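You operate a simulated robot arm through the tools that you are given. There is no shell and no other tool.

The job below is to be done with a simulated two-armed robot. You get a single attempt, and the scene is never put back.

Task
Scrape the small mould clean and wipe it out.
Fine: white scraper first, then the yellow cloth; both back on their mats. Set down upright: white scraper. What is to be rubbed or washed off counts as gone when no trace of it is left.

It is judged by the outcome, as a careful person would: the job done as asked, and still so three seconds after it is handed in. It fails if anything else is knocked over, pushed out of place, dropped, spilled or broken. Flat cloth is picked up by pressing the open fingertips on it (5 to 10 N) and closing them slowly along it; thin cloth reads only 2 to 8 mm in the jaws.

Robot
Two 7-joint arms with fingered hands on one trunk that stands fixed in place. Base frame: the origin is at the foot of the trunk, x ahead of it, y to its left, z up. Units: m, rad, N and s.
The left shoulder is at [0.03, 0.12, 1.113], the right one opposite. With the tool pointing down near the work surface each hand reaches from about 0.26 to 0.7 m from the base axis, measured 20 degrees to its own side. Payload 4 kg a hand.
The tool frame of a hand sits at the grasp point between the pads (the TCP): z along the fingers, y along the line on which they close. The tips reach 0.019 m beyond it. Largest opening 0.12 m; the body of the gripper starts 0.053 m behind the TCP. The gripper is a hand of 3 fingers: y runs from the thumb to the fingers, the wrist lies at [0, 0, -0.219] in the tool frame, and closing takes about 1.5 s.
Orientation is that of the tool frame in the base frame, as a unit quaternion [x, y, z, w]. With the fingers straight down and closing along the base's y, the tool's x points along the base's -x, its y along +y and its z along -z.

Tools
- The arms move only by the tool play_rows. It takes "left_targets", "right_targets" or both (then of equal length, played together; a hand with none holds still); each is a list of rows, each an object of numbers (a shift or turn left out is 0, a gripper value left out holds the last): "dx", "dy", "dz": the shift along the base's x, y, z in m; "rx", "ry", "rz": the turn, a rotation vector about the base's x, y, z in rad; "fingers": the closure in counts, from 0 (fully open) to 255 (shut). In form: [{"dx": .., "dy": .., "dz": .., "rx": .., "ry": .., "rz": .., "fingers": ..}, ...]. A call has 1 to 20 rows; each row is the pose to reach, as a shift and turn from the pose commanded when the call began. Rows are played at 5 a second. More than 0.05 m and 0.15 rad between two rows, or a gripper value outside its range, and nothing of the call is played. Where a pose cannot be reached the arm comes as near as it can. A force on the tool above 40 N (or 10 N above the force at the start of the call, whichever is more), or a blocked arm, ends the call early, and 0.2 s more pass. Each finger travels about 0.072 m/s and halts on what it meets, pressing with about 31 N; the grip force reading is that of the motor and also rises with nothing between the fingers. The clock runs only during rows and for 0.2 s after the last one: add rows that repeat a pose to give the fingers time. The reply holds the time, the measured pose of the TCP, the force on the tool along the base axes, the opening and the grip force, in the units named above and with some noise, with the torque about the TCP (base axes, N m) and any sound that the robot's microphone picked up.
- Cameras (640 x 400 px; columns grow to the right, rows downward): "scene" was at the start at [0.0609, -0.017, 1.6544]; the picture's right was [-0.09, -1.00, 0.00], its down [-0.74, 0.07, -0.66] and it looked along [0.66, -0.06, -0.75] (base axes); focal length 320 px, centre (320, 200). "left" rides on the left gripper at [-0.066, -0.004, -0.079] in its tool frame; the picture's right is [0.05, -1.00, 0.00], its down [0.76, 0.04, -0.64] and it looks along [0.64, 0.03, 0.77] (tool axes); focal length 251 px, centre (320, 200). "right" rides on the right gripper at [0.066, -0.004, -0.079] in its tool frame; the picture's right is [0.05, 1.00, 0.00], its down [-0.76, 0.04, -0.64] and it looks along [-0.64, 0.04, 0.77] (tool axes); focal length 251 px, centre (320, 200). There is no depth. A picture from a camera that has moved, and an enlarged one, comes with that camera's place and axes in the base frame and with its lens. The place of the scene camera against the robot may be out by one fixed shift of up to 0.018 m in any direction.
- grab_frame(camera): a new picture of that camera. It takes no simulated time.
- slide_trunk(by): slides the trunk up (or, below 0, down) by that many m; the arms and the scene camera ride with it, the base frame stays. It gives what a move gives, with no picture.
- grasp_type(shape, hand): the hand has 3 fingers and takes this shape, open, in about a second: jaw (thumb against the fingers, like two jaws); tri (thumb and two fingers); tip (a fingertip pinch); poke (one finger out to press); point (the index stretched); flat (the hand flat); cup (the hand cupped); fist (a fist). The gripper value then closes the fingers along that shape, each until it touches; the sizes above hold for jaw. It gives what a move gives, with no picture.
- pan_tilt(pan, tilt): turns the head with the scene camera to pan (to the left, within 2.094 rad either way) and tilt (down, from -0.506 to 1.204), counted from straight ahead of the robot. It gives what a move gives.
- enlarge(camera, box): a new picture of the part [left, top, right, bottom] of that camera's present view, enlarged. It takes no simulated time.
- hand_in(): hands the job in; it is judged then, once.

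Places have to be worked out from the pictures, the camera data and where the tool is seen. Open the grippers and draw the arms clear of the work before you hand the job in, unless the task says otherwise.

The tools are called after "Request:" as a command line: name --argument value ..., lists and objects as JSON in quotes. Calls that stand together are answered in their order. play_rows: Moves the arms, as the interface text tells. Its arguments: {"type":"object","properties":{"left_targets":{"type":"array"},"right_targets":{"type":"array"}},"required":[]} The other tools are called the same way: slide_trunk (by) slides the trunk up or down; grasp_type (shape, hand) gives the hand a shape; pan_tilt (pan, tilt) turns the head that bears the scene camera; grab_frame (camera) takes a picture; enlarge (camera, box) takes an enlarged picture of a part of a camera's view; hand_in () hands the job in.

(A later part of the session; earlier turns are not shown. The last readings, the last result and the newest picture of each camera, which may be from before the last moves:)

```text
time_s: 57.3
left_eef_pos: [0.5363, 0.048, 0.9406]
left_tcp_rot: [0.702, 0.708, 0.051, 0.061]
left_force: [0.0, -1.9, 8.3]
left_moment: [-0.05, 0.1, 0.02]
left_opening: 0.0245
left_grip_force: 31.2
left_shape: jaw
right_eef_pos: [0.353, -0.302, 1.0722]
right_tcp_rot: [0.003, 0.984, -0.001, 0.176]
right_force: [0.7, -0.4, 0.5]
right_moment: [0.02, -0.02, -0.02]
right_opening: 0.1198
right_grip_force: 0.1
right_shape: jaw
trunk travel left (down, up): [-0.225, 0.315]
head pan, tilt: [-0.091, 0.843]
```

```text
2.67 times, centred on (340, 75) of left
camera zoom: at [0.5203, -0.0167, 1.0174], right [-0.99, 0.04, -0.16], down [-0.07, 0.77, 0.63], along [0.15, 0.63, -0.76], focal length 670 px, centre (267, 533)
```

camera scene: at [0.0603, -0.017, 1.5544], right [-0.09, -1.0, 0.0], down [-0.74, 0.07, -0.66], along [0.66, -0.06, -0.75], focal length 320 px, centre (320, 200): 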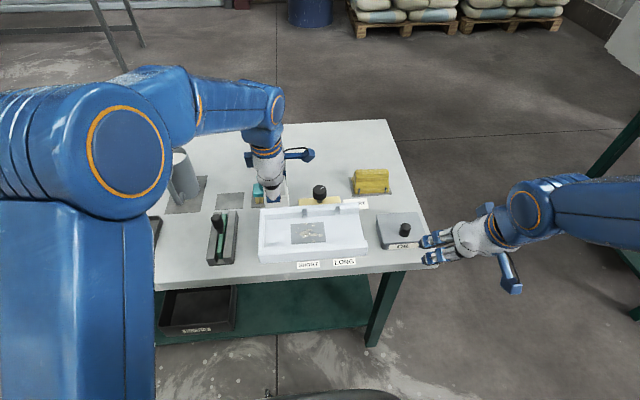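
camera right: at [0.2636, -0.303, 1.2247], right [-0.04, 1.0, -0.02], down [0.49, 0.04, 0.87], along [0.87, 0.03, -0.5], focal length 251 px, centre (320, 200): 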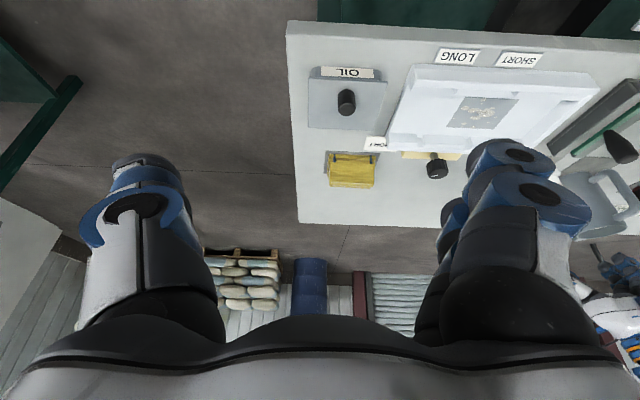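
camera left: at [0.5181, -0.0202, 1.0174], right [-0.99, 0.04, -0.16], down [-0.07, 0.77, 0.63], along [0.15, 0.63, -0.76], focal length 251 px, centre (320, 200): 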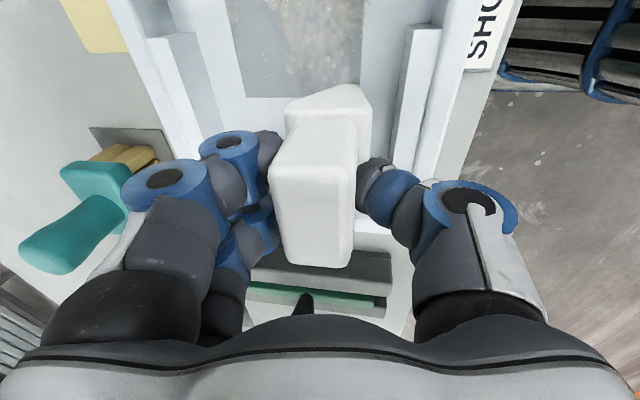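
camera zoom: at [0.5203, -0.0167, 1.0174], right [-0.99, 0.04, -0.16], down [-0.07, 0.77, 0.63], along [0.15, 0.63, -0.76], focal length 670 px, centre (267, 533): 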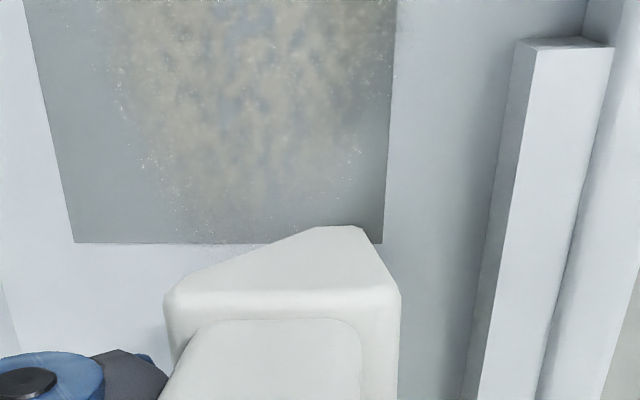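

More passes change little, so the crust is loosened and the rest looks like dust for the cloth. I add one set of cross strokes along x with slightly more pressure to be thorough.

Request:
play_rows --left_targets '[{"dy": -0.015, "dz": -0.001}, {"dy": -0.03, "dz": -0.001}, {"dy": -0.045, "dz": -0.001}, {"dx": 0.015, "dy": -0.045, "dz": -0.001}, {"dx": 0.03, "dy": -0.045, "dz": -0.001}, {"dx": 0.046, "dy": -0.045, "dz": -0.001}, {"dx": 0.046, "dy": -0.06, "dz": -0.001}, {"dx": 0.046, "dy": -0.078, "dz": -0.001}, {"dx": 0.03, "dy": -0.078, "dz": -0.001}, {"dx": 0.015, "dy": -0.078, "dz": -0.001}, {"dx": 0.0, "dy": -0.078, "dz": -0.001}, {"dx": 0.0, "dy": -0.092, "dz": -0.001}, {"dx": 0.0, "dy": -0.106, "dz": -0.001}, {"dx": 0.015, "dy": -0.106, "dz": -0.001}, {"dx": 0.03, "dy": -0.106, "dz": -0.001}, {"dx": 0.046, "dy": -0.106, "dz": -0.001}, {"dx": 0.03, "dy": -0.106, "dz": -0.001}, {"dx": 0.02, "dy": -0.106, "dz": -0.001}, {"dx": 0.02, "dy": -0.106, "dz": 0.02}, {"dx": 0.02, "dy": -0.106, "dz": 0.06}]'

Request:
enlarge --camera "scene" --box '[240, 170, 400, 270]'

Request:
grab_frame --camera "left"

```text
time_s: 61.5
left_eef_pos: [0.5554, -0.0567, 0.9979]
left_tcp_rot: [0.702, 0.708, 0.05, 0.061]
left_force: [-0.5, -0.7, -1.3]
left_moment: [-0.03, 0.01, 0.02]
left_opening: 0.0237
left_grip_force: 30.9
left_shape: jaw
right_eef_pos: [0.3527, -0.2995, 1.0722]
right_tcp_rot: [0.004, 0.984, -0.001, 0.176]
right_force: [0.4, 0.5, 0.2]
right_moment: [-0.01, 0.01, 0.0]
right_opening: 0.1199
right_grip_force: 0.0
right_shape: jaw
trunk travel left (down, up): [-0.225, 0.315]
head pan, tilt: [-0.091, 0.843]
```

```text
4.00 times, centred on (320, 220) of scene
camera zoom: at [0.0597, -0.0168, 1.5544], right [-0.09, -1.0, 0.0], down [-0.74, 0.07, -0.66], along [0.66, -0.06, -0.75], focal length 1279 px, centre (320, 120)
```

zoom: 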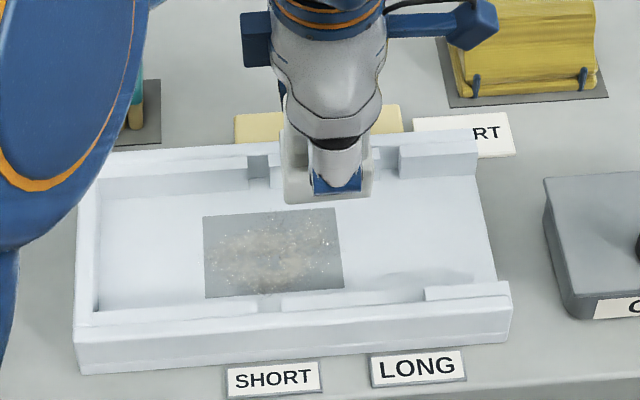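

```text
taken
camera left: at [0.5399, -0.1212, 1.0771], right [-0.99, 0.04, -0.16], down [-0.07, 0.77, 0.63], along [0.15, 0.63, -0.76], focal length 251 px, centre (320, 200)
```

left: 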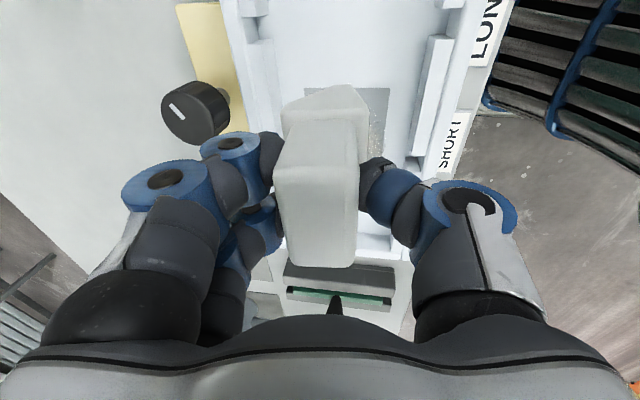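

The scraper is lifted and the mould is unmoved. I look closely at the patch without the scraper in the way.

Request:
enlarge --camera "scene" --box '[285, 215, 333, 245]'

Request:
enlarge --camera "scene" --box '[300, 195, 380, 245]'

```text
13.33 times, centred on (309, 230) of scene
camera zoom: at [0.0597, -0.0168, 1.5544], right [-0.09, -1.0, 0.0], down [-0.74, 0.07, -0.66], along [0.66, -0.06, -0.75], focal length 4263 px, centre (467, -200)
```

zoom: 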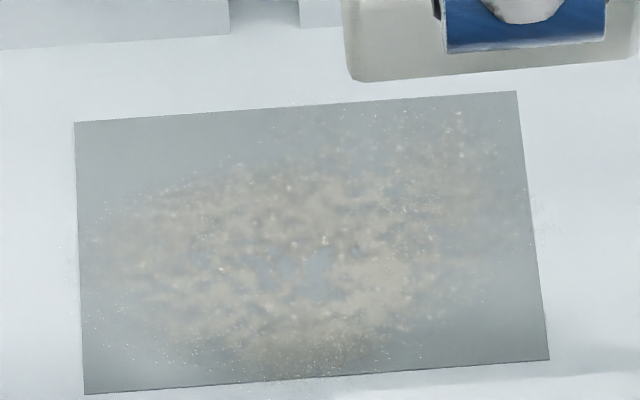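

```text
8.00 times, centred on (340, 220) of scene
camera zoom: at [0.0597, -0.0168, 1.5544], right [-0.09, -1.0, 0.0], down [-0.74, 0.07, -0.66], along [0.66, -0.06, -0.75], focal length 2558 px, centre (160, 40)
```

zoom: 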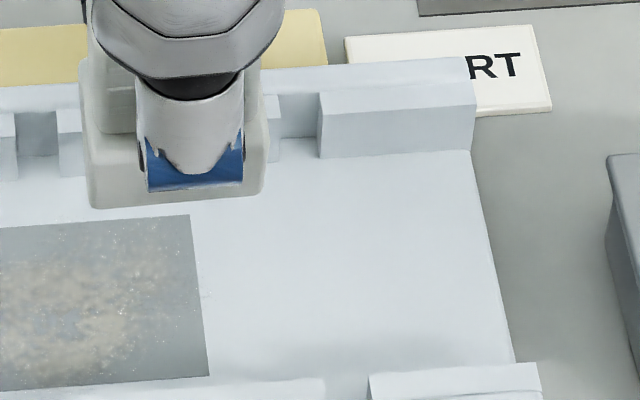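

The remaining smear is for the cloth. Now I return the scraper: up to z≈1.05, over the gap between brush and holder, to above its mat.

Request:
play_rows --left_targets '[{"dz": 0.03}, {"dz": 0.052}, {"dx": 0.012, "dy": 0.035, "dz": 0.052}, {"dx": 0.024, "dy": 0.07, "dz": 0.052}, {"dx": 0.036, "dy": 0.105, "dz": 0.052}, {"dx": 0.05, "dy": 0.14, "dz": 0.052}, {"dx": 0.07, "dy": 0.175, "dz": 0.052}, {"dx": 0.095, "dy": 0.21, "dz": 0.052}, {"dx": 0.12, "dy": 0.235, "dz": 0.052}, {"dx": 0.144, "dy": 0.256, "dz": 0.052}, {"dx": 0.144, "dy": 0.256, "dz": 0.052}]'

Request:
grab_frame --camera "left"

Request:
enlarge --camera "scene" --box '[190, 130, 318, 210]'

```text
time_s: 63.9
left_eef_pos: [0.6975, 0.1982, 1.0513]
left_tcp_rot: [0.702, 0.708, 0.05, 0.061]
left_force: [0.9, -0.7, -2.0]
left_moment: [0.02, 0.02, -0.01]
left_opening: 0.0237
left_grip_force: 31.7
left_shape: jaw
left hand out of reach, approached as far as the arm can: row 10
right_eef_pos: [0.3526, -0.302, 1.0712]
right_tcp_rot: [0.003, 0.984, 0.0, 0.176]
right_force: [0.3, 0.5, -0.9]
right_moment: [-0.02, -0.01, 0.04]
right_opening: 0.12
right_grip_force: 0.2
right_shape: jaw
trunk travel left (down, up): [-0.225, 0.315]
head pan, tilt: [-0.091, 0.843]
```

```text
taken
camera left: at [0.6823, 0.1331, 1.1288], right [-0.99, 0.04, -0.16], down [-0.07, 0.77, 0.63], along [0.15, 0.63, -0.76], focal length 251 px, centre (320, 200)
```

left: 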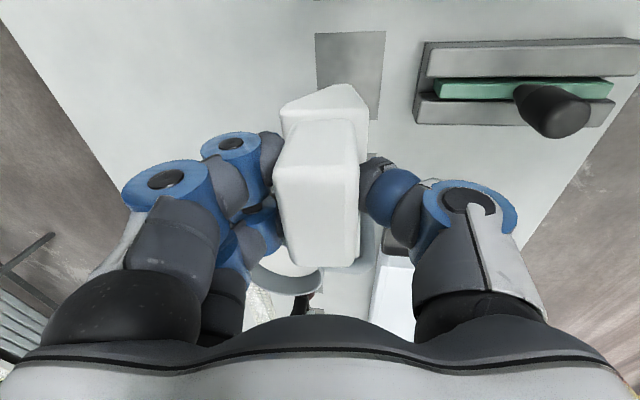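

```text
5.00 times, centred on (254, 170) of scene
camera zoom: at [0.0599, -0.0174, 1.5544], right [-0.09, -1.0, 0.0], down [-0.74, 0.07, -0.66], along [0.66, -0.06, -0.75], focal length 1599 px, centre (650, 350)
```

zoom: 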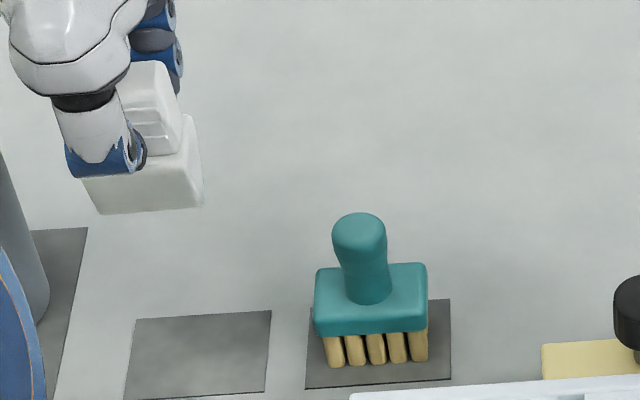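

The scraper is over its mat, TCP at (0.6975,0.198). I lower it to just above the mat and then feel for contact.

Request:
play_rows --left_targets '[{"dz": -0.03}, {"dz": -0.06}, {"dz": -0.085}, {"dz": -0.105}, {"dz": -0.115}, {"dz": -0.115}]'

Request:
enlarge --camera "scene" --box '[190, 150, 318, 230]'

Request:
grab_frame --camera "left"

```text
time_s: 65.3
left_eef_pos: [0.6996, 0.2009, 0.934]
left_tcp_rot: [0.701, 0.709, 0.05, 0.062]
left_force: [-0.3, -0.8, -1.6]
left_moment: [0.01, -0.03, 0.03]
left_opening: 0.0236
left_grip_force: 30.8
left_shape: jaw
right_eef_pos: [0.3536, -0.3009, 1.0721]
right_tcp_rot: [0.004, 0.985, 0.0, 0.175]
right_force: [0.3, -0.4, -0.6]
right_moment: [-0.02, -0.04, 0.0]
right_opening: 0.1199
right_grip_force: 0.1
right_shape: jaw
trunk travel left (down, up): [-0.225, 0.315]
head pan, tilt: [-0.091, 0.843]
```

```text
5.00 times, centred on (254, 190) of scene
camera zoom: at [0.0608, -0.017, 1.5544], right [-0.09, -1.0, 0.0], down [-0.74, 0.07, -0.66], along [0.66, -0.06, -0.75], focal length 1599 px, centre (650, 250)
```

zoom: 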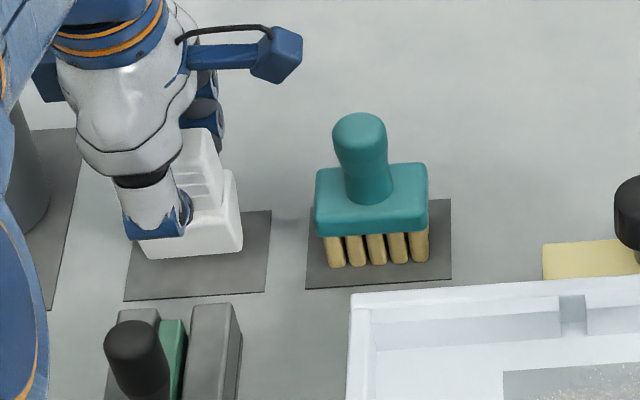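

```text
taken
camera left: at [0.6839, 0.1352, 1.013], right [-0.99, 0.04, -0.16], down [-0.07, 0.77, 0.63], along [0.15, 0.63, -0.76], focal length 251 px, centre (320, 200)
```

left: 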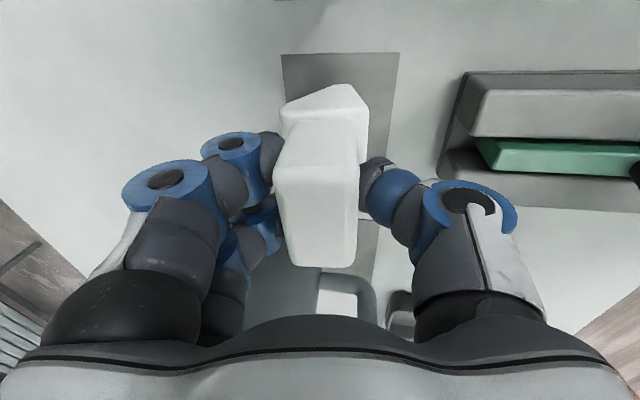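

The base sits within the mat outline by about 1 cm on either side. I lower the last millimetres until light contact.

Request:
play_rows --left_targets '[{"dz": -0.002}, {"dz": -0.004}, {"dz": -0.0055}, {"dz": -0.007}, {"dz": -0.007}]'

```text
time_s: 66.5
left_eef_pos: [0.6999, 0.2006, 0.928]
left_tcp_rot: [0.702, 0.708, 0.05, 0.062]
left_force: [-0.3, 0.4, -2.7]
left_moment: [0.0, 0.02, 0.0]
left_opening: 0.0236
left_grip_force: 31.1
left_shape: jaw
right_eef_pos: [0.3547, -0.3007, 1.0722]
right_tcp_rot: [0.003, 0.985, 0.0, 0.175]
right_force: [-0.1, -0.1, 0.1]
right_moment: [0.01, -0.01, 0.05]
right_opening: 0.12
right_grip_force: 0.0
right_shape: jaw
trunk travel left (down, up): [-0.225, 0.315]
head pan, tilt: [-0.091, 0.843]
```

No contact yet at 0.928; I go on down in 1 mm steps.

Request:
play_rows --left_targets '[{"dz": -0.001}, {"dz": -0.002}, {"dz": -0.003}, {"dz": -0.003}]'

```text
time_s: 67.5
left_eef_pos: [0.7004, 0.1994, 0.9262]
left_tcp_rot: [0.701, 0.709, 0.05, 0.062]
left_force: [0.6, 0.6, 0.0]
left_moment: [0.0, 0.04, -0.01]
left_opening: 0.0235
left_grip_force: 30.6
left_shape: jaw
right_eef_pos: [0.3536, -0.3019, 1.0716]
right_tcp_rot: [0.003, 0.985, -0.001, 0.175]
right_force: [-0.1, 0.3, -0.1]
right_moment: [-0.01, -0.02, -0.01]
right_opening: 0.1199
right_grip_force: 0.0
right_shape: jaw
trunk travel left (down, up): [-0.225, 0.315]
head pan, tilt: [-0.091, 0.843]
```

Light contact begins (weight taken up). I press 1.5 mm further to seat it flat, then open the fingers slowly.

Request:
play_rows --left_targets '[{"dz": -0.001}, {"dz": -0.0015}, {"dz": -0.0015, "fingers": 205}, {"dz": -0.0015, "fingers": 195}, {"dz": -0.0015, "fingers": 185}, {"dz": -0.0015, "fingers": 170}, {"dz": -0.0015, "fingers": 155}, {"dz": -0.0015, "fingers": 140}, {"dz": -0.0015, "fingers": 125}, {"dz": -0.0015, "fingers": 110}, {"dz": -0.0015, "fingers": 100}, {"dz": -0.0015, "fingers": 100}]'

Request:
grab_frame --camera "left"

Request:
enlarge --camera "scene" --box '[190, 150, 318, 230]'

```text
time_s: 70.1
left_eef_pos: [0.6994, 0.1989, 0.9243]
left_tcp_rot: [0.701, 0.708, 0.051, 0.063]
left_force: [-0.2, -0.3, 0.0]
left_moment: [0.01, 0.0, -0.03]
left_opening: 0.0723
left_grip_force: 0.0
left_shape: jaw
right_eef_pos: [0.3542, -0.3022, 1.0726]
right_tcp_rot: [0.003, 0.985, -0.001, 0.175]
right_force: [0.3, 0.4, 0.3]
right_moment: [0.0, 0.02, -0.01]
right_opening: 0.1199
right_grip_force: 0.1
right_shape: jaw
trunk travel left (down, up): [-0.225, 0.315]
head pan, tilt: [-0.091, 0.843]
```

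```text
taken
camera left: at [0.6838, 0.1336, 1.0026], right [-0.99, 0.04, -0.16], down [-0.07, 0.77, 0.63], along [0.15, 0.63, -0.76], focal length 251 px, centre (320, 200)
```

left: 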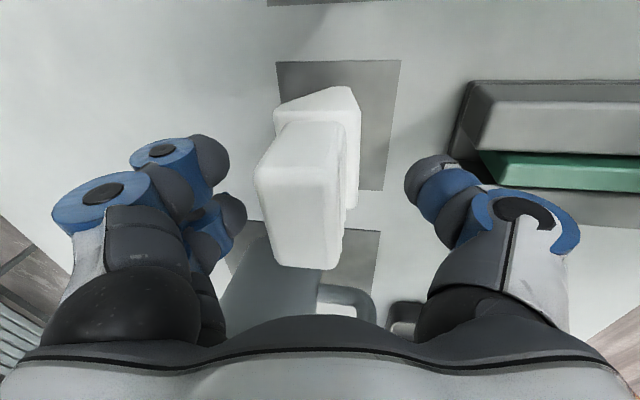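

```text
5.00 times, centred on (254, 190) of scene
camera zoom: at [0.0608, -0.017, 1.5544], right [-0.09, -1.0, 0.0], down [-0.74, 0.07, -0.66], along [0.66, -0.06, -0.75], focal length 1599 px, centre (650, 250)
```

zoom: 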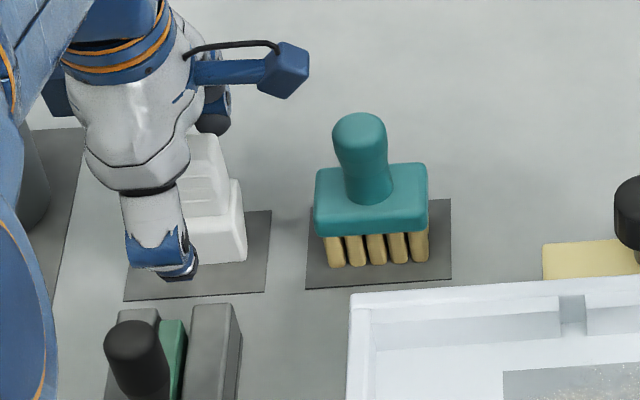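

The scraper stands upright on its mat within its outline. I raise the left hand straight up clear of it.

Request:
play_rows --left_targets '[{"dz": 0.02}, {"dz": 0.05}, {"dz": 0.09}, {"dz": 0.12}, {"dx": -0.03, "dz": 0.15}, {"dx": -0.07, "dz": 0.18}, {"dx": -0.11, "dz": 0.2}, {"dx": -0.15, "dz": 0.22}, {"dx": -0.19, "dz": 0.22}, {"dx": -0.22, "dy": 0.03, "dz": 0.22}, {"dx": -0.25, "dy": 0.06, "dz": 0.22}, {"dx": -0.28, "dy": 0.09, "dz": 0.22}, {"dx": -0.28, "dy": 0.09, "dz": 0.22}]'

Request:
grab_frame --camera "scene"

Request:
enlarge --camera "scene" --box '[190, 150, 318, 230]'

```text
time_s: 72.9
left_eef_pos: [0.4194, 0.2889, 1.1422]
left_tcp_rot: [0.702, 0.708, 0.05, 0.061]
left_force: [-0.6, 0.8, -0.7]
left_moment: [0.04, 0.0, 0.04]
left_opening: 0.0724
left_grip_force: 0.0
left_shape: jaw
right_eef_pos: [0.3556, -0.3017, 1.0719]
right_tcp_rot: [0.003, 0.984, -0.001, 0.176]
right_force: [0.4, 0.0, 0.4]
right_moment: [0.03, -0.01, 0.03]
right_opening: 0.12
right_grip_force: 0.0
right_shape: jaw
trunk travel left (down, up): [-0.225, 0.315]
head pan, tilt: [-0.091, 0.843]
```

```text
taken
camera scene: at [0.0617, -0.0176, 1.5543], right [-0.09, -1.0, 0.0], down [-0.74, 0.07, -0.66], along [0.66, -0.06, -0.75], focal length 320 px, centre (320, 200)
```

scene: 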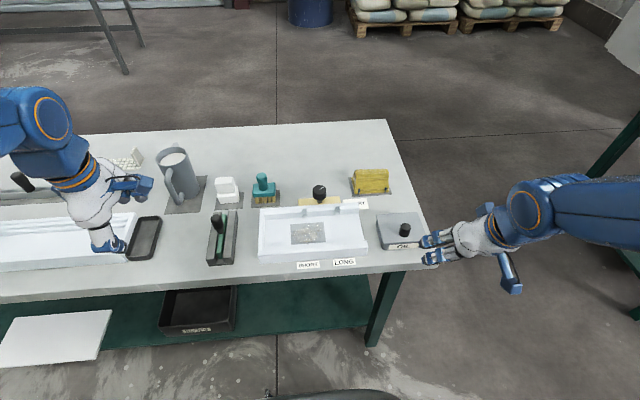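

```text
5.00 times, centred on (254, 190) of scene
camera zoom: at [0.0617, -0.0176, 1.5543], right [-0.09, -1.0, 0.0], down [-0.74, 0.07, -0.66], along [0.66, -0.06, -0.75], focal length 1599 px, centre (650, 250)
```

zoom: 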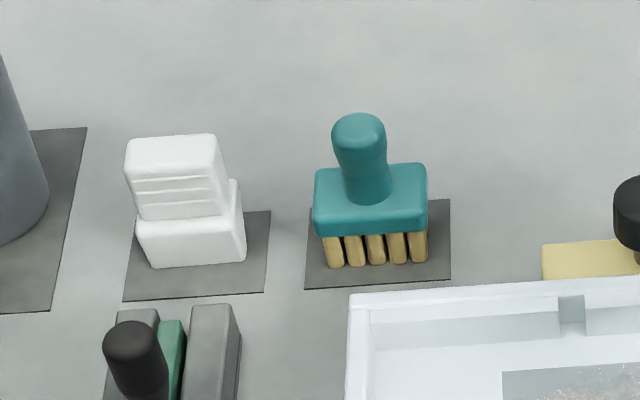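

Scraper and surroundings are fine. Now the right hand, tilted 0.35 rad and fully open, goes to above the cloth, to grip its 98 mm long hump at the two ends (y −0.267 and −0.169).

Request:
play_rows --right_targets '[{"dx": 0.02, "dy": 0.005, "dz": 0.03, "fingers": 0}, {"dx": 0.06, "dy": 0.015, "dz": 0.03}, {"dx": 0.1, "dy": 0.025, "dz": 0.03}, {"dx": 0.14, "dy": 0.035, "dz": 0.03}, {"dx": 0.18, "dy": 0.045, "dz": 0.03}, {"dx": 0.22, "dy": 0.055, "dz": 0.02}, {"dx": 0.26, "dy": 0.065, "dz": 0.01}, {"dx": 0.3, "dy": 0.075, "dz": 0.0}, {"dx": 0.34, "dy": 0.0834, "dz": -0.02}, {"dx": 0.3664, "dy": 0.0834, "dz": -0.04}, {"dx": 0.3664, "dy": 0.0834, "dz": -0.05}, {"dx": 0.3664, "dy": 0.0834, "dz": -0.05}]'

Request:
grab_frame --camera "right"

Request:
enlarge --camera "scene" --box '[300, 120, 460, 220]'

```text
time_s: 75.5
left_eef_pos: [0.4199, 0.2909, 1.1441]
left_tcp_rot: [0.701, 0.708, 0.05, 0.063]
left_force: [0.3, 0.8, 0.2]
left_moment: [-0.01, -0.02, -0.01]
left_opening: 0.0726
left_grip_force: 0.1
left_shape: jaw
right_eef_pos: [0.7206, -0.2172, 1.0221]
right_tcp_rot: [0.003, 0.985, 0.0, 0.174]
right_force: [0.5, -0.1, -0.2]
right_moment: [0.02, 0.02, 0.02]
right_opening: 0.12
right_grip_force: 0.0
right_shape: jaw
trunk travel left (down, up): [-0.225, 0.315]
head pan, tilt: [-0.091, 0.843]
```

```text
taken
camera right: at [0.6303, -0.2192, 1.0746], right [-0.04, 1.0, -0.02], down [0.5, 0.04, 0.87], along [0.87, 0.03, -0.5], focal length 251 px, centre (320, 200)
```

right: 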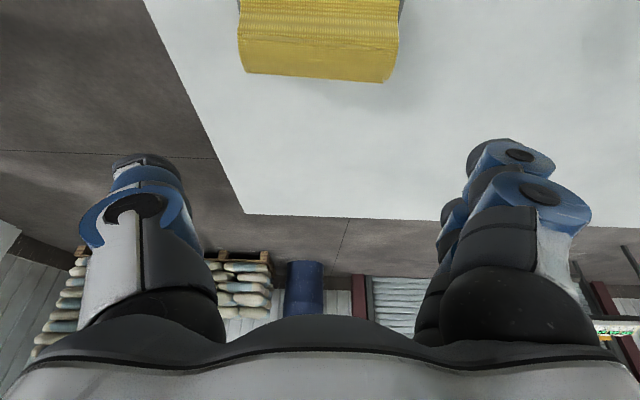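

```text
4.00 times, centred on (380, 170) of scene
camera zoom: at [0.0612, -0.0169, 1.5544], right [-0.09, -1.0, 0.0], down [-0.74, 0.07, -0.66], along [0.66, -0.06, -0.75], focal length 1279 px, centre (80, 320)
```

zoom: 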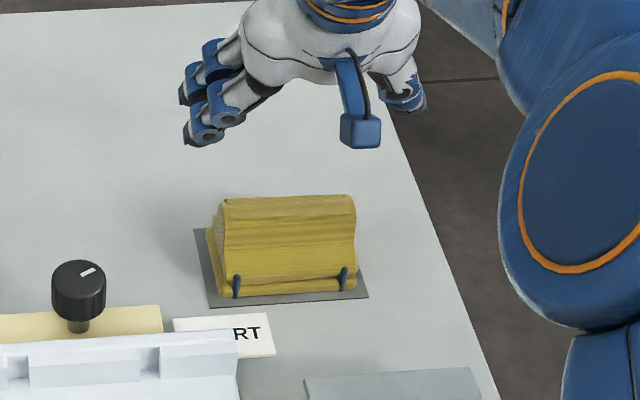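

The cloth is centred within 1–2 mm of the hand in y. I descend until the fingertips are just above the hump and check side clearance.

Request:
play_rows --right_targets '[{"dz": -0.02}, {"dz": -0.04}, {"dz": -0.06}, {"dz": -0.07}, {"dz": -0.07}]'

Request:
grab_frame --camera "right"

Request:
enlarge --camera "scene" --box '[310, 130, 438, 210]'

```text
time_s: 76.7
left_eef_pos: [0.4192, 0.2899, 1.142]
left_tcp_rot: [0.701, 0.709, 0.051, 0.062]
left_force: [0.4, 1.2, 0.2]
left_moment: [0.03, 0.02, -0.03]
left_opening: 0.0723
left_grip_force: 0.1
left_shape: jaw
right_eef_pos: [0.7195, -0.2169, 0.9515]
right_tcp_rot: [0.003, 0.985, 0.0, 0.175]
right_force: [-0.1, -0.3, -0.4]
right_moment: [0.0, -0.02, -0.04]
right_opening: 0.1198
right_grip_force: 0.2
right_shape: jaw
trunk travel left (down, up): [-0.225, 0.315]
head pan, tilt: [-0.091, 0.843]
```

```text
taken
camera right: at [0.6296, -0.2199, 1.0035], right [-0.04, 1.0, -0.02], down [0.5, 0.04, 0.87], along [0.87, 0.03, -0.5], focal length 251 px, centre (320, 200)
```

right: 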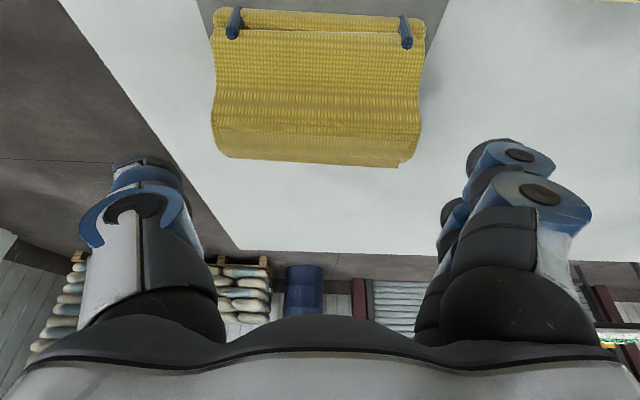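

```text
5.00 times, centred on (374, 170) of scene
camera zoom: at [0.0608, -0.017, 1.5544], right [-0.09, -1.0, 0.0], down [-0.74, 0.07, -0.66], along [0.66, -0.06, -0.75], focal length 1599 px, centre (50, 350)
```

zoom: 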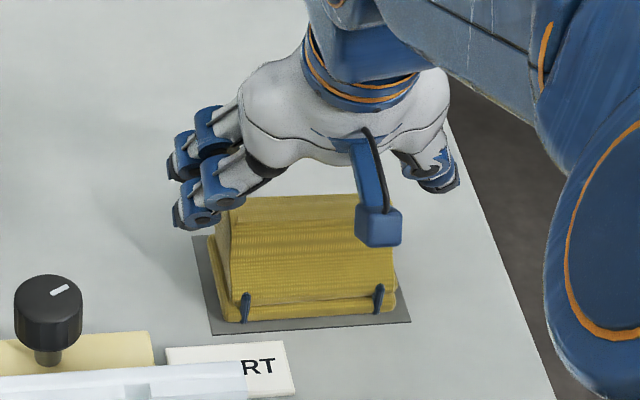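

The cloth is centred between thumb and fingers. I descend the last 48 mm alongside its ends.

Request:
play_rows --right_targets '[{"dx": 0.002, "dy": -0.001, "dz": -0.01}, {"dx": 0.003, "dy": -0.001, "dz": -0.02}, {"dx": 0.003, "dy": -0.001, "dz": -0.03}, {"dx": 0.003, "dy": -0.001, "dz": -0.04}, {"dx": 0.003, "dy": -0.001, "dz": -0.048}, {"dx": 0.003, "dy": -0.001, "dz": -0.048}]'

Request:
grab_frame --camera "right"

Request:
enlarge --camera "scene" --box '[310, 130, 438, 210]'

```text
time_s: 78.1
left_eef_pos: [0.4187, 0.2902, 1.143]
left_tcp_rot: [0.701, 0.709, 0.05, 0.062]
left_force: [0.3, 0.1, -0.4]
left_moment: [-0.01, -0.01, 0.03]
left_opening: 0.0723
left_grip_force: 0.0
left_shape: jaw
right_eef_pos: [0.7223, -0.2195, 0.9044]
right_tcp_rot: [0.003, 0.984, -0.001, 0.176]
right_force: [0.4, -2.1, 4.5]
right_moment: [-0.22, 0.06, 0.02]
right_opening: 0.1201
right_grip_force: 0.0
right_shape: jaw
trunk travel left (down, up): [-0.225, 0.315]
head pan, tilt: [-0.091, 0.843]
```

```text
taken
camera right: at [0.6333, -0.2218, 0.9565], right [-0.04, 1.0, -0.02], down [0.49, 0.04, 0.87], along [0.87, 0.03, -0.49], focal length 251 px, centre (320, 200)
```

right: 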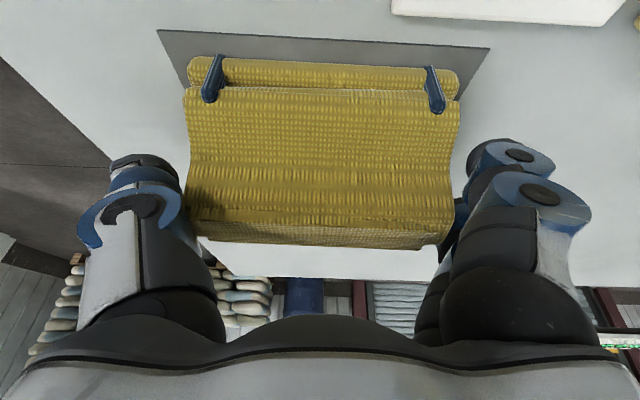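

```text
5.00 times, centred on (374, 170) of scene
camera zoom: at [0.0604, -0.017, 1.5545], right [-0.09, -1.0, 0.0], down [-0.74, 0.07, -0.66], along [0.66, -0.06, -0.75], focal length 1599 px, centre (50, 350)
```

zoom: 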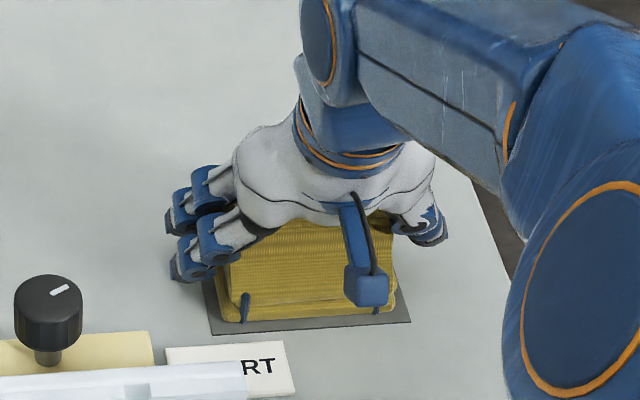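

A light touch (4.5 N, −y side) shows the thumb brushing the cloth's end. I shift 2 mm towards −y and close slowly on the two ends.

Request:
play_rows --right_targets '[{"dy": -0.002}, {"dy": -0.002, "fingers": 8}, {"dy": -0.002, "fingers": 16}, {"dy": -0.002, "fingers": 24}, {"dy": -0.002, "fingers": 32}, {"dy": -0.002, "fingers": 40}, {"dy": -0.002, "fingers": 48}, {"dy": -0.002, "fingers": 56}, {"dy": -0.002, "fingers": 64}, {"dy": -0.002, "fingers": 64}]'

Request:
grab_frame --camera "right"

Request:
enlarge --camera "scene" --box '[310, 130, 438, 210]'

```text
time_s: 80.3
left_eef_pos: [0.4193, 0.2904, 1.1433]
left_tcp_rot: [0.701, 0.708, 0.05, 0.062]
left_force: [0.9, 1.0, -0.4]
left_moment: [0.01, 0.0, 0.05]
left_opening: 0.0724
left_grip_force: 0.0
left_shape: jaw
right_eef_pos: [0.7228, -0.2208, 0.9044]
right_tcp_rot: [0.003, 0.984, -0.001, 0.176]
right_force: [1.1, -0.4, 2.3]
right_moment: [0.09, 0.08, 0.02]
right_opening: 0.0853
right_grip_force: 31.0
right_shape: jaw
trunk travel left (down, up): [-0.225, 0.315]
head pan, tilt: [-0.091, 0.843]
```

```text
taken
camera right: at [0.6333, -0.2233, 0.9565], right [-0.04, 1.0, -0.02], down [0.49, 0.04, 0.87], along [0.87, 0.03, -0.5], focal length 251 px, centre (320, 200)
```

right: 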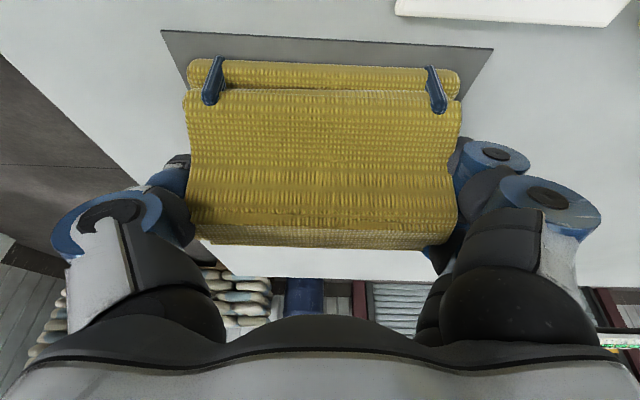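

```text
5.00 times, centred on (374, 170) of scene
camera zoom: at [0.0606, -0.0169, 1.5544], right [-0.09, -1.0, 0.0], down [-0.74, 0.07, -0.66], along [0.66, -0.06, -0.75], focal length 1599 px, centre (50, 350)
```

zoom: 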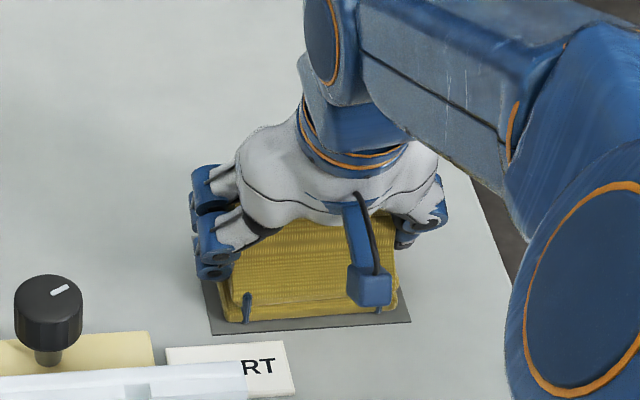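

Gripped: 31 N at 85 mm opening. I lift carefully and check that the cloth comes along.

Request:
play_rows --right_targets '[{"dz": 0.005}, {"dz": 0.012}, {"dz": 0.025}, {"dz": 0.04}, {"dz": 0.055}, {"dz": 0.055}]'

Request:
grab_frame --camera "right"

Request:
enlarge --camera "scene" --box '[310, 130, 438, 210]'

```text
time_s: 81.7
left_eef_pos: [0.4204, 0.2897, 1.1428]
left_tcp_rot: [0.702, 0.708, 0.05, 0.062]
left_force: [0.6, -0.8, 0.0]
left_moment: [0.02, 0.03, 0.01]
left_opening: 0.0722
left_grip_force: 0.0
left_shape: jaw
right_eef_pos: [0.7206, -0.2203, 0.9566]
right_tcp_rot: [0.004, 0.985, -0.001, 0.175]
right_force: [0.4, -0.1, -0.6]
right_moment: [-0.01, -0.04, 0.01]
right_opening: 0.0855
right_grip_force: 31.0
right_shape: jaw
trunk travel left (down, up): [-0.225, 0.315]
head pan, tilt: [-0.091, 0.843]
```

```text
taken
camera right: at [0.6327, -0.2225, 1.0101], right [-0.04, 1.0, -0.02], down [0.5, 0.04, 0.87], along [0.87, 0.03, -0.5], focal length 251 px, centre (320, 200)
```

right: 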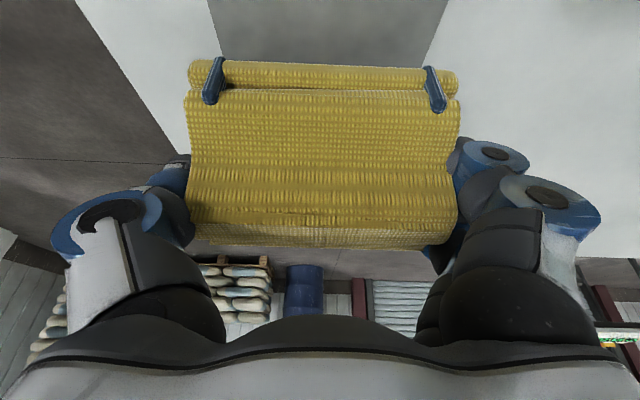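

```text
5.00 times, centred on (374, 170) of scene
camera zoom: at [0.0612, -0.0171, 1.5544], right [-0.09, -1.0, 0.0], down [-0.74, 0.07, -0.66], along [0.66, -0.06, -0.75], focal length 1599 px, centre (50, 350)
```

zoom: 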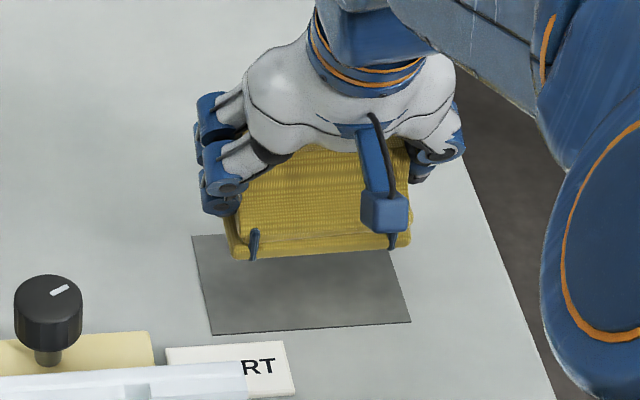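

The cloth is firmly held, its bottom about 44 mm below the TCP. I carry it at z≈1.02 over the knob to above the patch.

Request:
play_rows --right_targets '[{"dz": 0.03}, {"dz": 0.065}, {"dx": -0.03, "dy": 0.03, "dz": 0.065}, {"dx": -0.06, "dy": 0.06, "dz": 0.065}, {"dx": -0.09, "dy": 0.09, "dz": 0.065}, {"dx": -0.115, "dy": 0.12, "dz": 0.065}, {"dx": -0.14, "dy": 0.15, "dz": 0.065}, {"dx": -0.16, "dy": 0.18, "dz": 0.065}, {"dx": -0.164, "dy": 0.195, "dz": 0.065}, {"dx": -0.164, "dy": 0.195, "dz": 0.065}]'

Request:
grab_frame --camera "right"

Request:
enlarge --camera "scene" --box '[240, 170, 400, 270]'

```text
time_s: 83.9
left_eef_pos: [0.4192, 0.2902, 1.1439]
left_tcp_rot: [0.701, 0.709, 0.051, 0.062]
left_force: [0.1, -0.2, 1.2]
left_moment: [-0.01, -0.01, 0.0]
left_opening: 0.0724
left_grip_force: 0.1
left_shape: jaw
right_eef_pos: [0.5578, -0.0244, 1.0239]
right_tcp_rot: [0.003, 0.985, -0.001, 0.175]
right_force: [-0.5, 0.4, -0.6]
right_moment: [0.02, -0.01, -0.01]
right_opening: 0.0857
right_grip_force: 31.1
right_shape: jaw
trunk travel left (down, up): [-0.225, 0.315]
head pan, tilt: [-0.091, 0.843]
```

```text
taken
camera right: at [0.4685, -0.0272, 1.0762], right [-0.04, 1.0, -0.02], down [0.5, 0.04, 0.87], along [0.87, 0.03, -0.5], focal length 251 px, centre (320, 200)
```

right: 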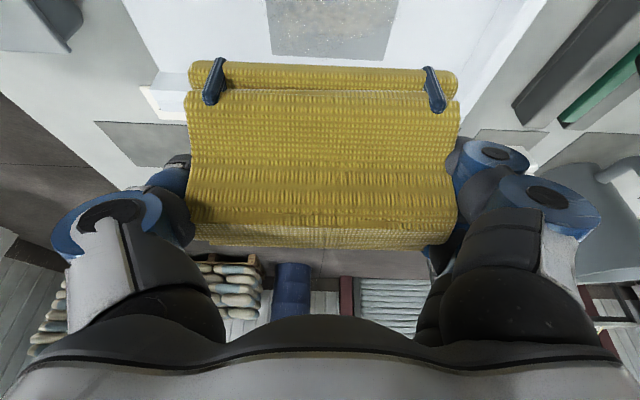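

```text
4.00 times, centred on (320, 220) of scene
camera zoom: at [0.0606, -0.017, 1.5544], right [-0.09, -1.0, 0.0], down [-0.74, 0.07, -0.66], along [0.66, -0.06, -0.75], focal length 1279 px, centre (320, 120)
```

zoom: 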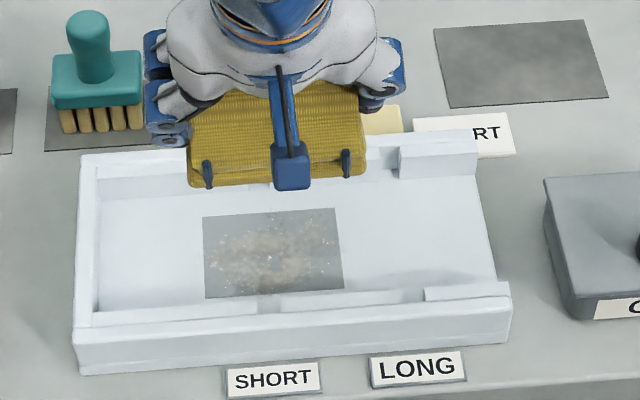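

The cloth is above the patch, between the walls. I lower it to just above the floor.

Request:
play_rows --right_targets '[{"dz": -0.03}, {"dz": -0.055}, {"dz": -0.075}, {"dz": -0.09}, {"dz": -0.097}, {"dz": -0.097}]'

Request:
grab_frame --camera "right"

Request:
enlarge --camera "scene" --box '[240, 170, 400, 270]'

```text
time_s: 85.3
left_eef_pos: [0.4197, 0.2893, 1.1439]
left_tcp_rot: [0.702, 0.708, 0.051, 0.062]
left_force: [0.1, -0.2, 0.6]
left_moment: [-0.01, 0.03, 0.02]
left_opening: 0.0724
left_grip_force: 0.1
left_shape: jaw
right_eef_pos: [0.5583, -0.0264, 0.9273]
right_tcp_rot: [0.003, 0.984, 0.0, 0.176]
right_force: [0.0, 0.5, 0.0]
right_moment: [-0.01, 0.0, 0.02]
right_opening: 0.0856
right_grip_force: 31.0
right_shape: jaw
trunk travel left (down, up): [-0.225, 0.315]
head pan, tilt: [-0.091, 0.843]
```

```text
taken
camera right: at [0.4693, -0.0279, 0.9784], right [-0.04, 1.0, -0.02], down [0.5, 0.04, 0.87], along [0.87, 0.03, -0.5], focal length 251 px, centre (320, 200)
```

right: 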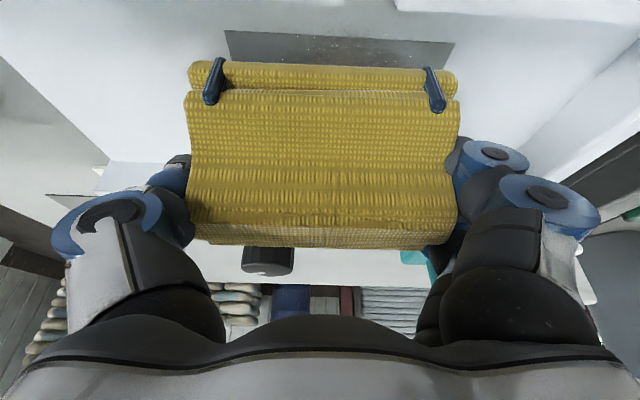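

```text
4.00 times, centred on (320, 220) of scene
camera zoom: at [0.0608, -0.0169, 1.5544], right [-0.09, -1.0, 0.0], down [-0.74, 0.07, -0.66], along [0.66, -0.06, -0.75], focal length 1279 px, centre (320, 120)
```

zoom: 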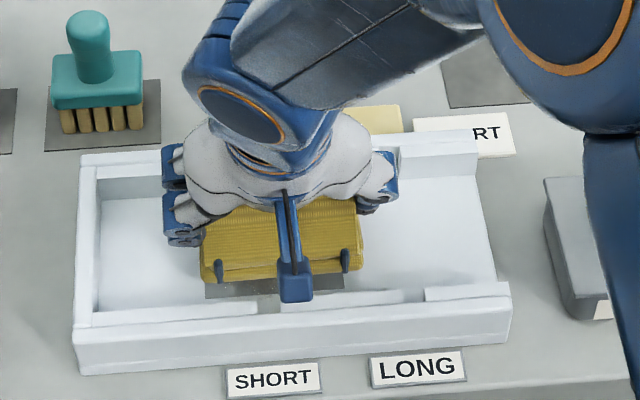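

The cloth is inside the walls, 1 cm above the floor. I feel down for contact in small steps.

Request:
play_rows --right_targets '[{"dz": -0.003}, {"dz": -0.006}, {"dz": -0.009}, {"dz": -0.011}, {"dz": -0.011}]'

```text
time_s: 86.5
left_eef_pos: [0.4195, 0.2887, 1.143]
left_tcp_rot: [0.702, 0.708, 0.051, 0.061]
left_force: [0.3, 0.1, -0.1]
left_moment: [-0.04, -0.02, 0.01]
left_opening: 0.0723
left_grip_force: 0.0
left_shape: jaw
right_eef_pos: [0.558, -0.0256, 0.9168]
right_tcp_rot: [0.004, 0.984, 0.0, 0.177]
right_force: [-0.1, -3.0, 12.5]
right_moment: [0.55, 0.19, 0.18]
right_opening: 0.0849
right_grip_force: 31.3
right_shape: jaw
trunk travel left (down, up): [-0.225, 0.315]
head pan, tilt: [-0.091, 0.843]
```

Contact at 12.5 N, but the moment shows it bears mainly on the +y end, so the cloth is slightly rolled. I turn the hand by +0.03 rad about x and read the moment again.

Request:
play_rows --right_targets '[{"rx": 0.015}, {"rx": 0.03}, {"rx": 0.03}]'

```text
time_s: 87.3
left_eef_pos: [0.4184, 0.2899, 1.1443]
left_tcp_rot: [0.701, 0.709, 0.05, 0.062]
left_force: [1.1, -0.1, -0.1]
left_moment: [-0.01, 0.0, 0.01]
left_opening: 0.0723
left_grip_force: 0.0
left_shape: jaw
right_eef_pos: [0.5585, -0.0271, 0.9172]
right_tcp_rot: [0.007, 0.984, 0.014, 0.176]
right_force: [0.8, -3.4, 11.8]
right_moment: [-0.77, 0.06, -0.02]
right_opening: 0.0847
right_grip_force: 31.1
right_shape: jaw
trunk travel left (down, up): [-0.225, 0.315]
head pan, tilt: [-0.091, 0.843]
```

Now it bears on the −y end, so level lies about midway. I set the roll there and begin rubbing back and forth over the patch, on the near side first.

Request:
play_rows --right_targets '[{"rx": -0.0175}, {"rx": -0.0175, "dx": -0.006}, {"rx": -0.0175, "dx": -0.012}, {"rx": -0.0175, "dx": -0.012, "dy": 0.01}, {"rx": -0.0175, "dx": -0.012, "dy": 0.02}, {"rx": -0.0175, "dx": -0.012, "dy": 0.008}, {"rx": -0.0175, "dx": -0.012, "dy": -0.006}, {"rx": -0.0175, "dx": -0.012, "dy": -0.02}, {"rx": -0.0175, "dx": -0.012, "dy": -0.034}, {"rx": -0.0175, "dx": -0.012, "dy": -0.046}, {"rx": -0.0175, "dx": -0.006, "dy": -0.046}, {"rx": -0.0175, "dx": 0.002, "dy": -0.046}, {"rx": -0.0175, "dx": 0.01, "dy": -0.046}, {"rx": -0.0175, "dx": 0.01, "dy": -0.034}, {"rx": -0.0175, "dx": 0.01, "dy": -0.02}, {"rx": -0.0175, "dx": 0.01, "dy": -0.006}, {"rx": -0.0175, "dx": 0.01, "dy": 0.008}, {"rx": -0.0175, "dx": 0.01, "dy": 0.02}, {"rx": -0.0175, "dx": 0.0, "dy": 0.02}, {"rx": -0.0175, "dx": 0.0, "dy": 0.02}]'

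Request:
grab_frame --camera "right"

Request:
enlarge --camera "scene" --box '[240, 170, 400, 270]'

```text
time_s: 90.6
left_eef_pos: [0.4157, 0.2889, 1.1442]
left_tcp_rot: [0.701, 0.708, 0.052, 0.062]
left_force: [-0.5, 0.1, 0.5]
left_moment: [0.0, 0.02, -0.02]
left_opening: 0.0724
left_grip_force: 0.0
left_shape: jaw
right_eef_pos: [0.5675, -0.0534, 0.9174]
right_tcp_rot: [0.015, 0.985, -0.005, 0.174]
right_force: [-11.9, -22.2, 21.7]
right_moment: [0.63, 0.17, -0.39]
right_opening: 0.0807
right_grip_force: 30.7
right_shape: jaw
trunk travel left (down, up): [-0.225, 0.315]
head pan, tilt: [-0.091, 0.843]
stopped in row 16 (right hand): the force on the tool passed its limit at 45 N (the readings are from after the stop); the commanded pose is now the measured one
```

```text
taken
camera right: at [0.4788, -0.053, 0.9698], right [-0.02, 1.0, -0.02], down [0.5, 0.03, 0.87], along [0.87, 0.01, -0.5], focal length 251 px, centre (320, 200)
```

right: 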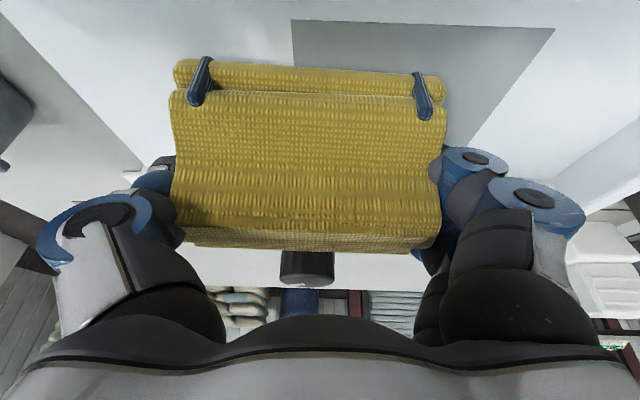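

```text
4.00 times, centred on (320, 220) of scene
camera zoom: at [0.0564, -0.0182, 1.5547], right [-0.09, -1.0, 0.0], down [-0.74, 0.07, -0.67], along [0.66, -0.06, -0.75], focal length 1279 px, centre (320, 120)
```

zoom: 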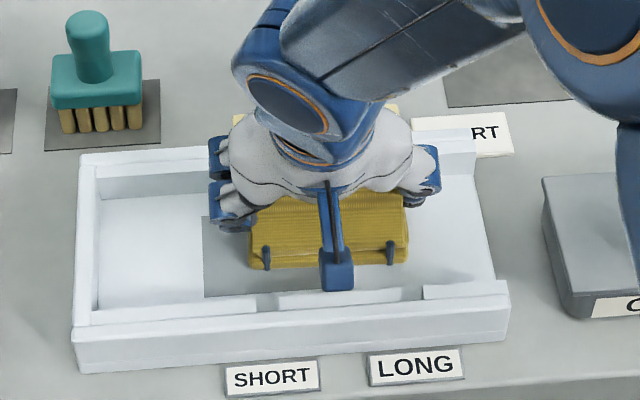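

The cloth caught on a wall block at the far side and stopped at 45 N; the mould shows no displacement, and the wiped part of the patch is already clean. I back off −x, ease up a few mm and restore the hand's orientation.

Request:
play_rows --right_targets '[{"dx": -0.004, "dy": -0.004, "dz": 0.001}, {"dx": -0.01, "dy": -0.004, "dz": 0.004}, {"dx": -0.01, "dy": -0.004, "dz": 0.008, "rx": 0.008, "rz": 0.012}, {"dx": -0.01, "dy": -0.004, "dz": 0.012, "rx": 0.017, "rz": 0.025}, {"dx": -0.01, "dy": -0.004, "dz": 0.012, "rx": 0.017, "rz": 0.025}]'

Request:
grab_frame --camera "right"

Request:
enlarge --camera "scene" --box '[240, 170, 400, 270]'

```text
time_s: 91.8
left_eef_pos: [0.4194, 0.2894, 1.1427]
left_tcp_rot: [0.701, 0.708, 0.052, 0.062]
left_force: [0.7, -0.5, -1.8]
left_moment: [0.0, 0.03, -0.01]
left_opening: 0.0724
left_grip_force: 0.0
left_shape: jaw
right_eef_pos: [0.5611, -0.0513, 0.9265]
right_tcp_rot: [-0.001, 0.985, 0.009, 0.172]
right_force: [0.0, 0.0, -1.3]
right_moment: [-0.01, -0.01, 0.0]
right_opening: 0.0839
right_grip_force: 30.6
right_shape: jaw
trunk travel left (down, up): [-0.225, 0.315]
head pan, tilt: [-0.091, 0.843]
```

```text
taken
camera right: at [0.4713, -0.0548, 0.9787], right [-0.06, 1.0, 0.0], down [0.5, 0.03, 0.87], along [0.86, 0.05, -0.5], focal length 251 px, centre (320, 200)
```

right: 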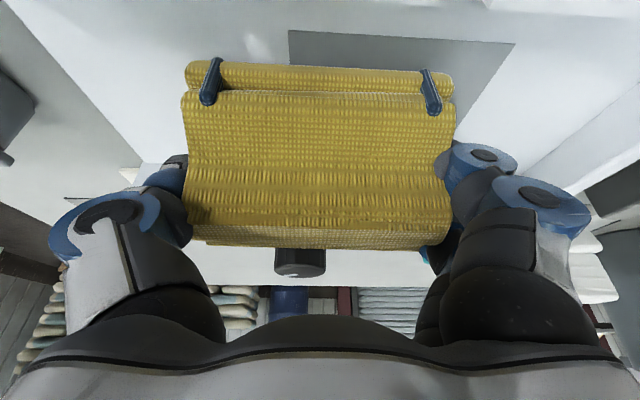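

```text
4.00 times, centred on (320, 220) of scene
camera zoom: at [0.0611, -0.0172, 1.5544], right [-0.09, -1.0, 0.0], down [-0.74, 0.07, -0.66], along [0.66, -0.06, -0.75], focal length 1279 px, centre (320, 120)
```

zoom: 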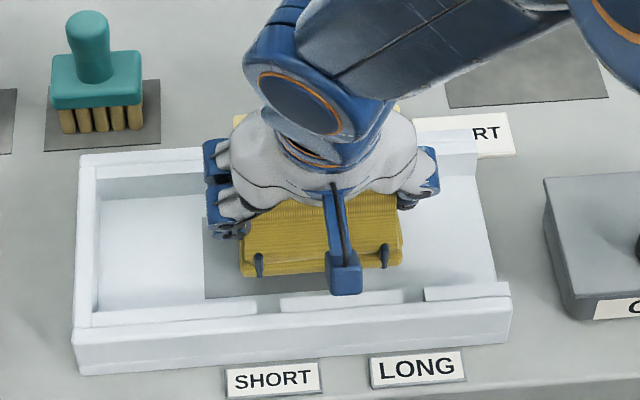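

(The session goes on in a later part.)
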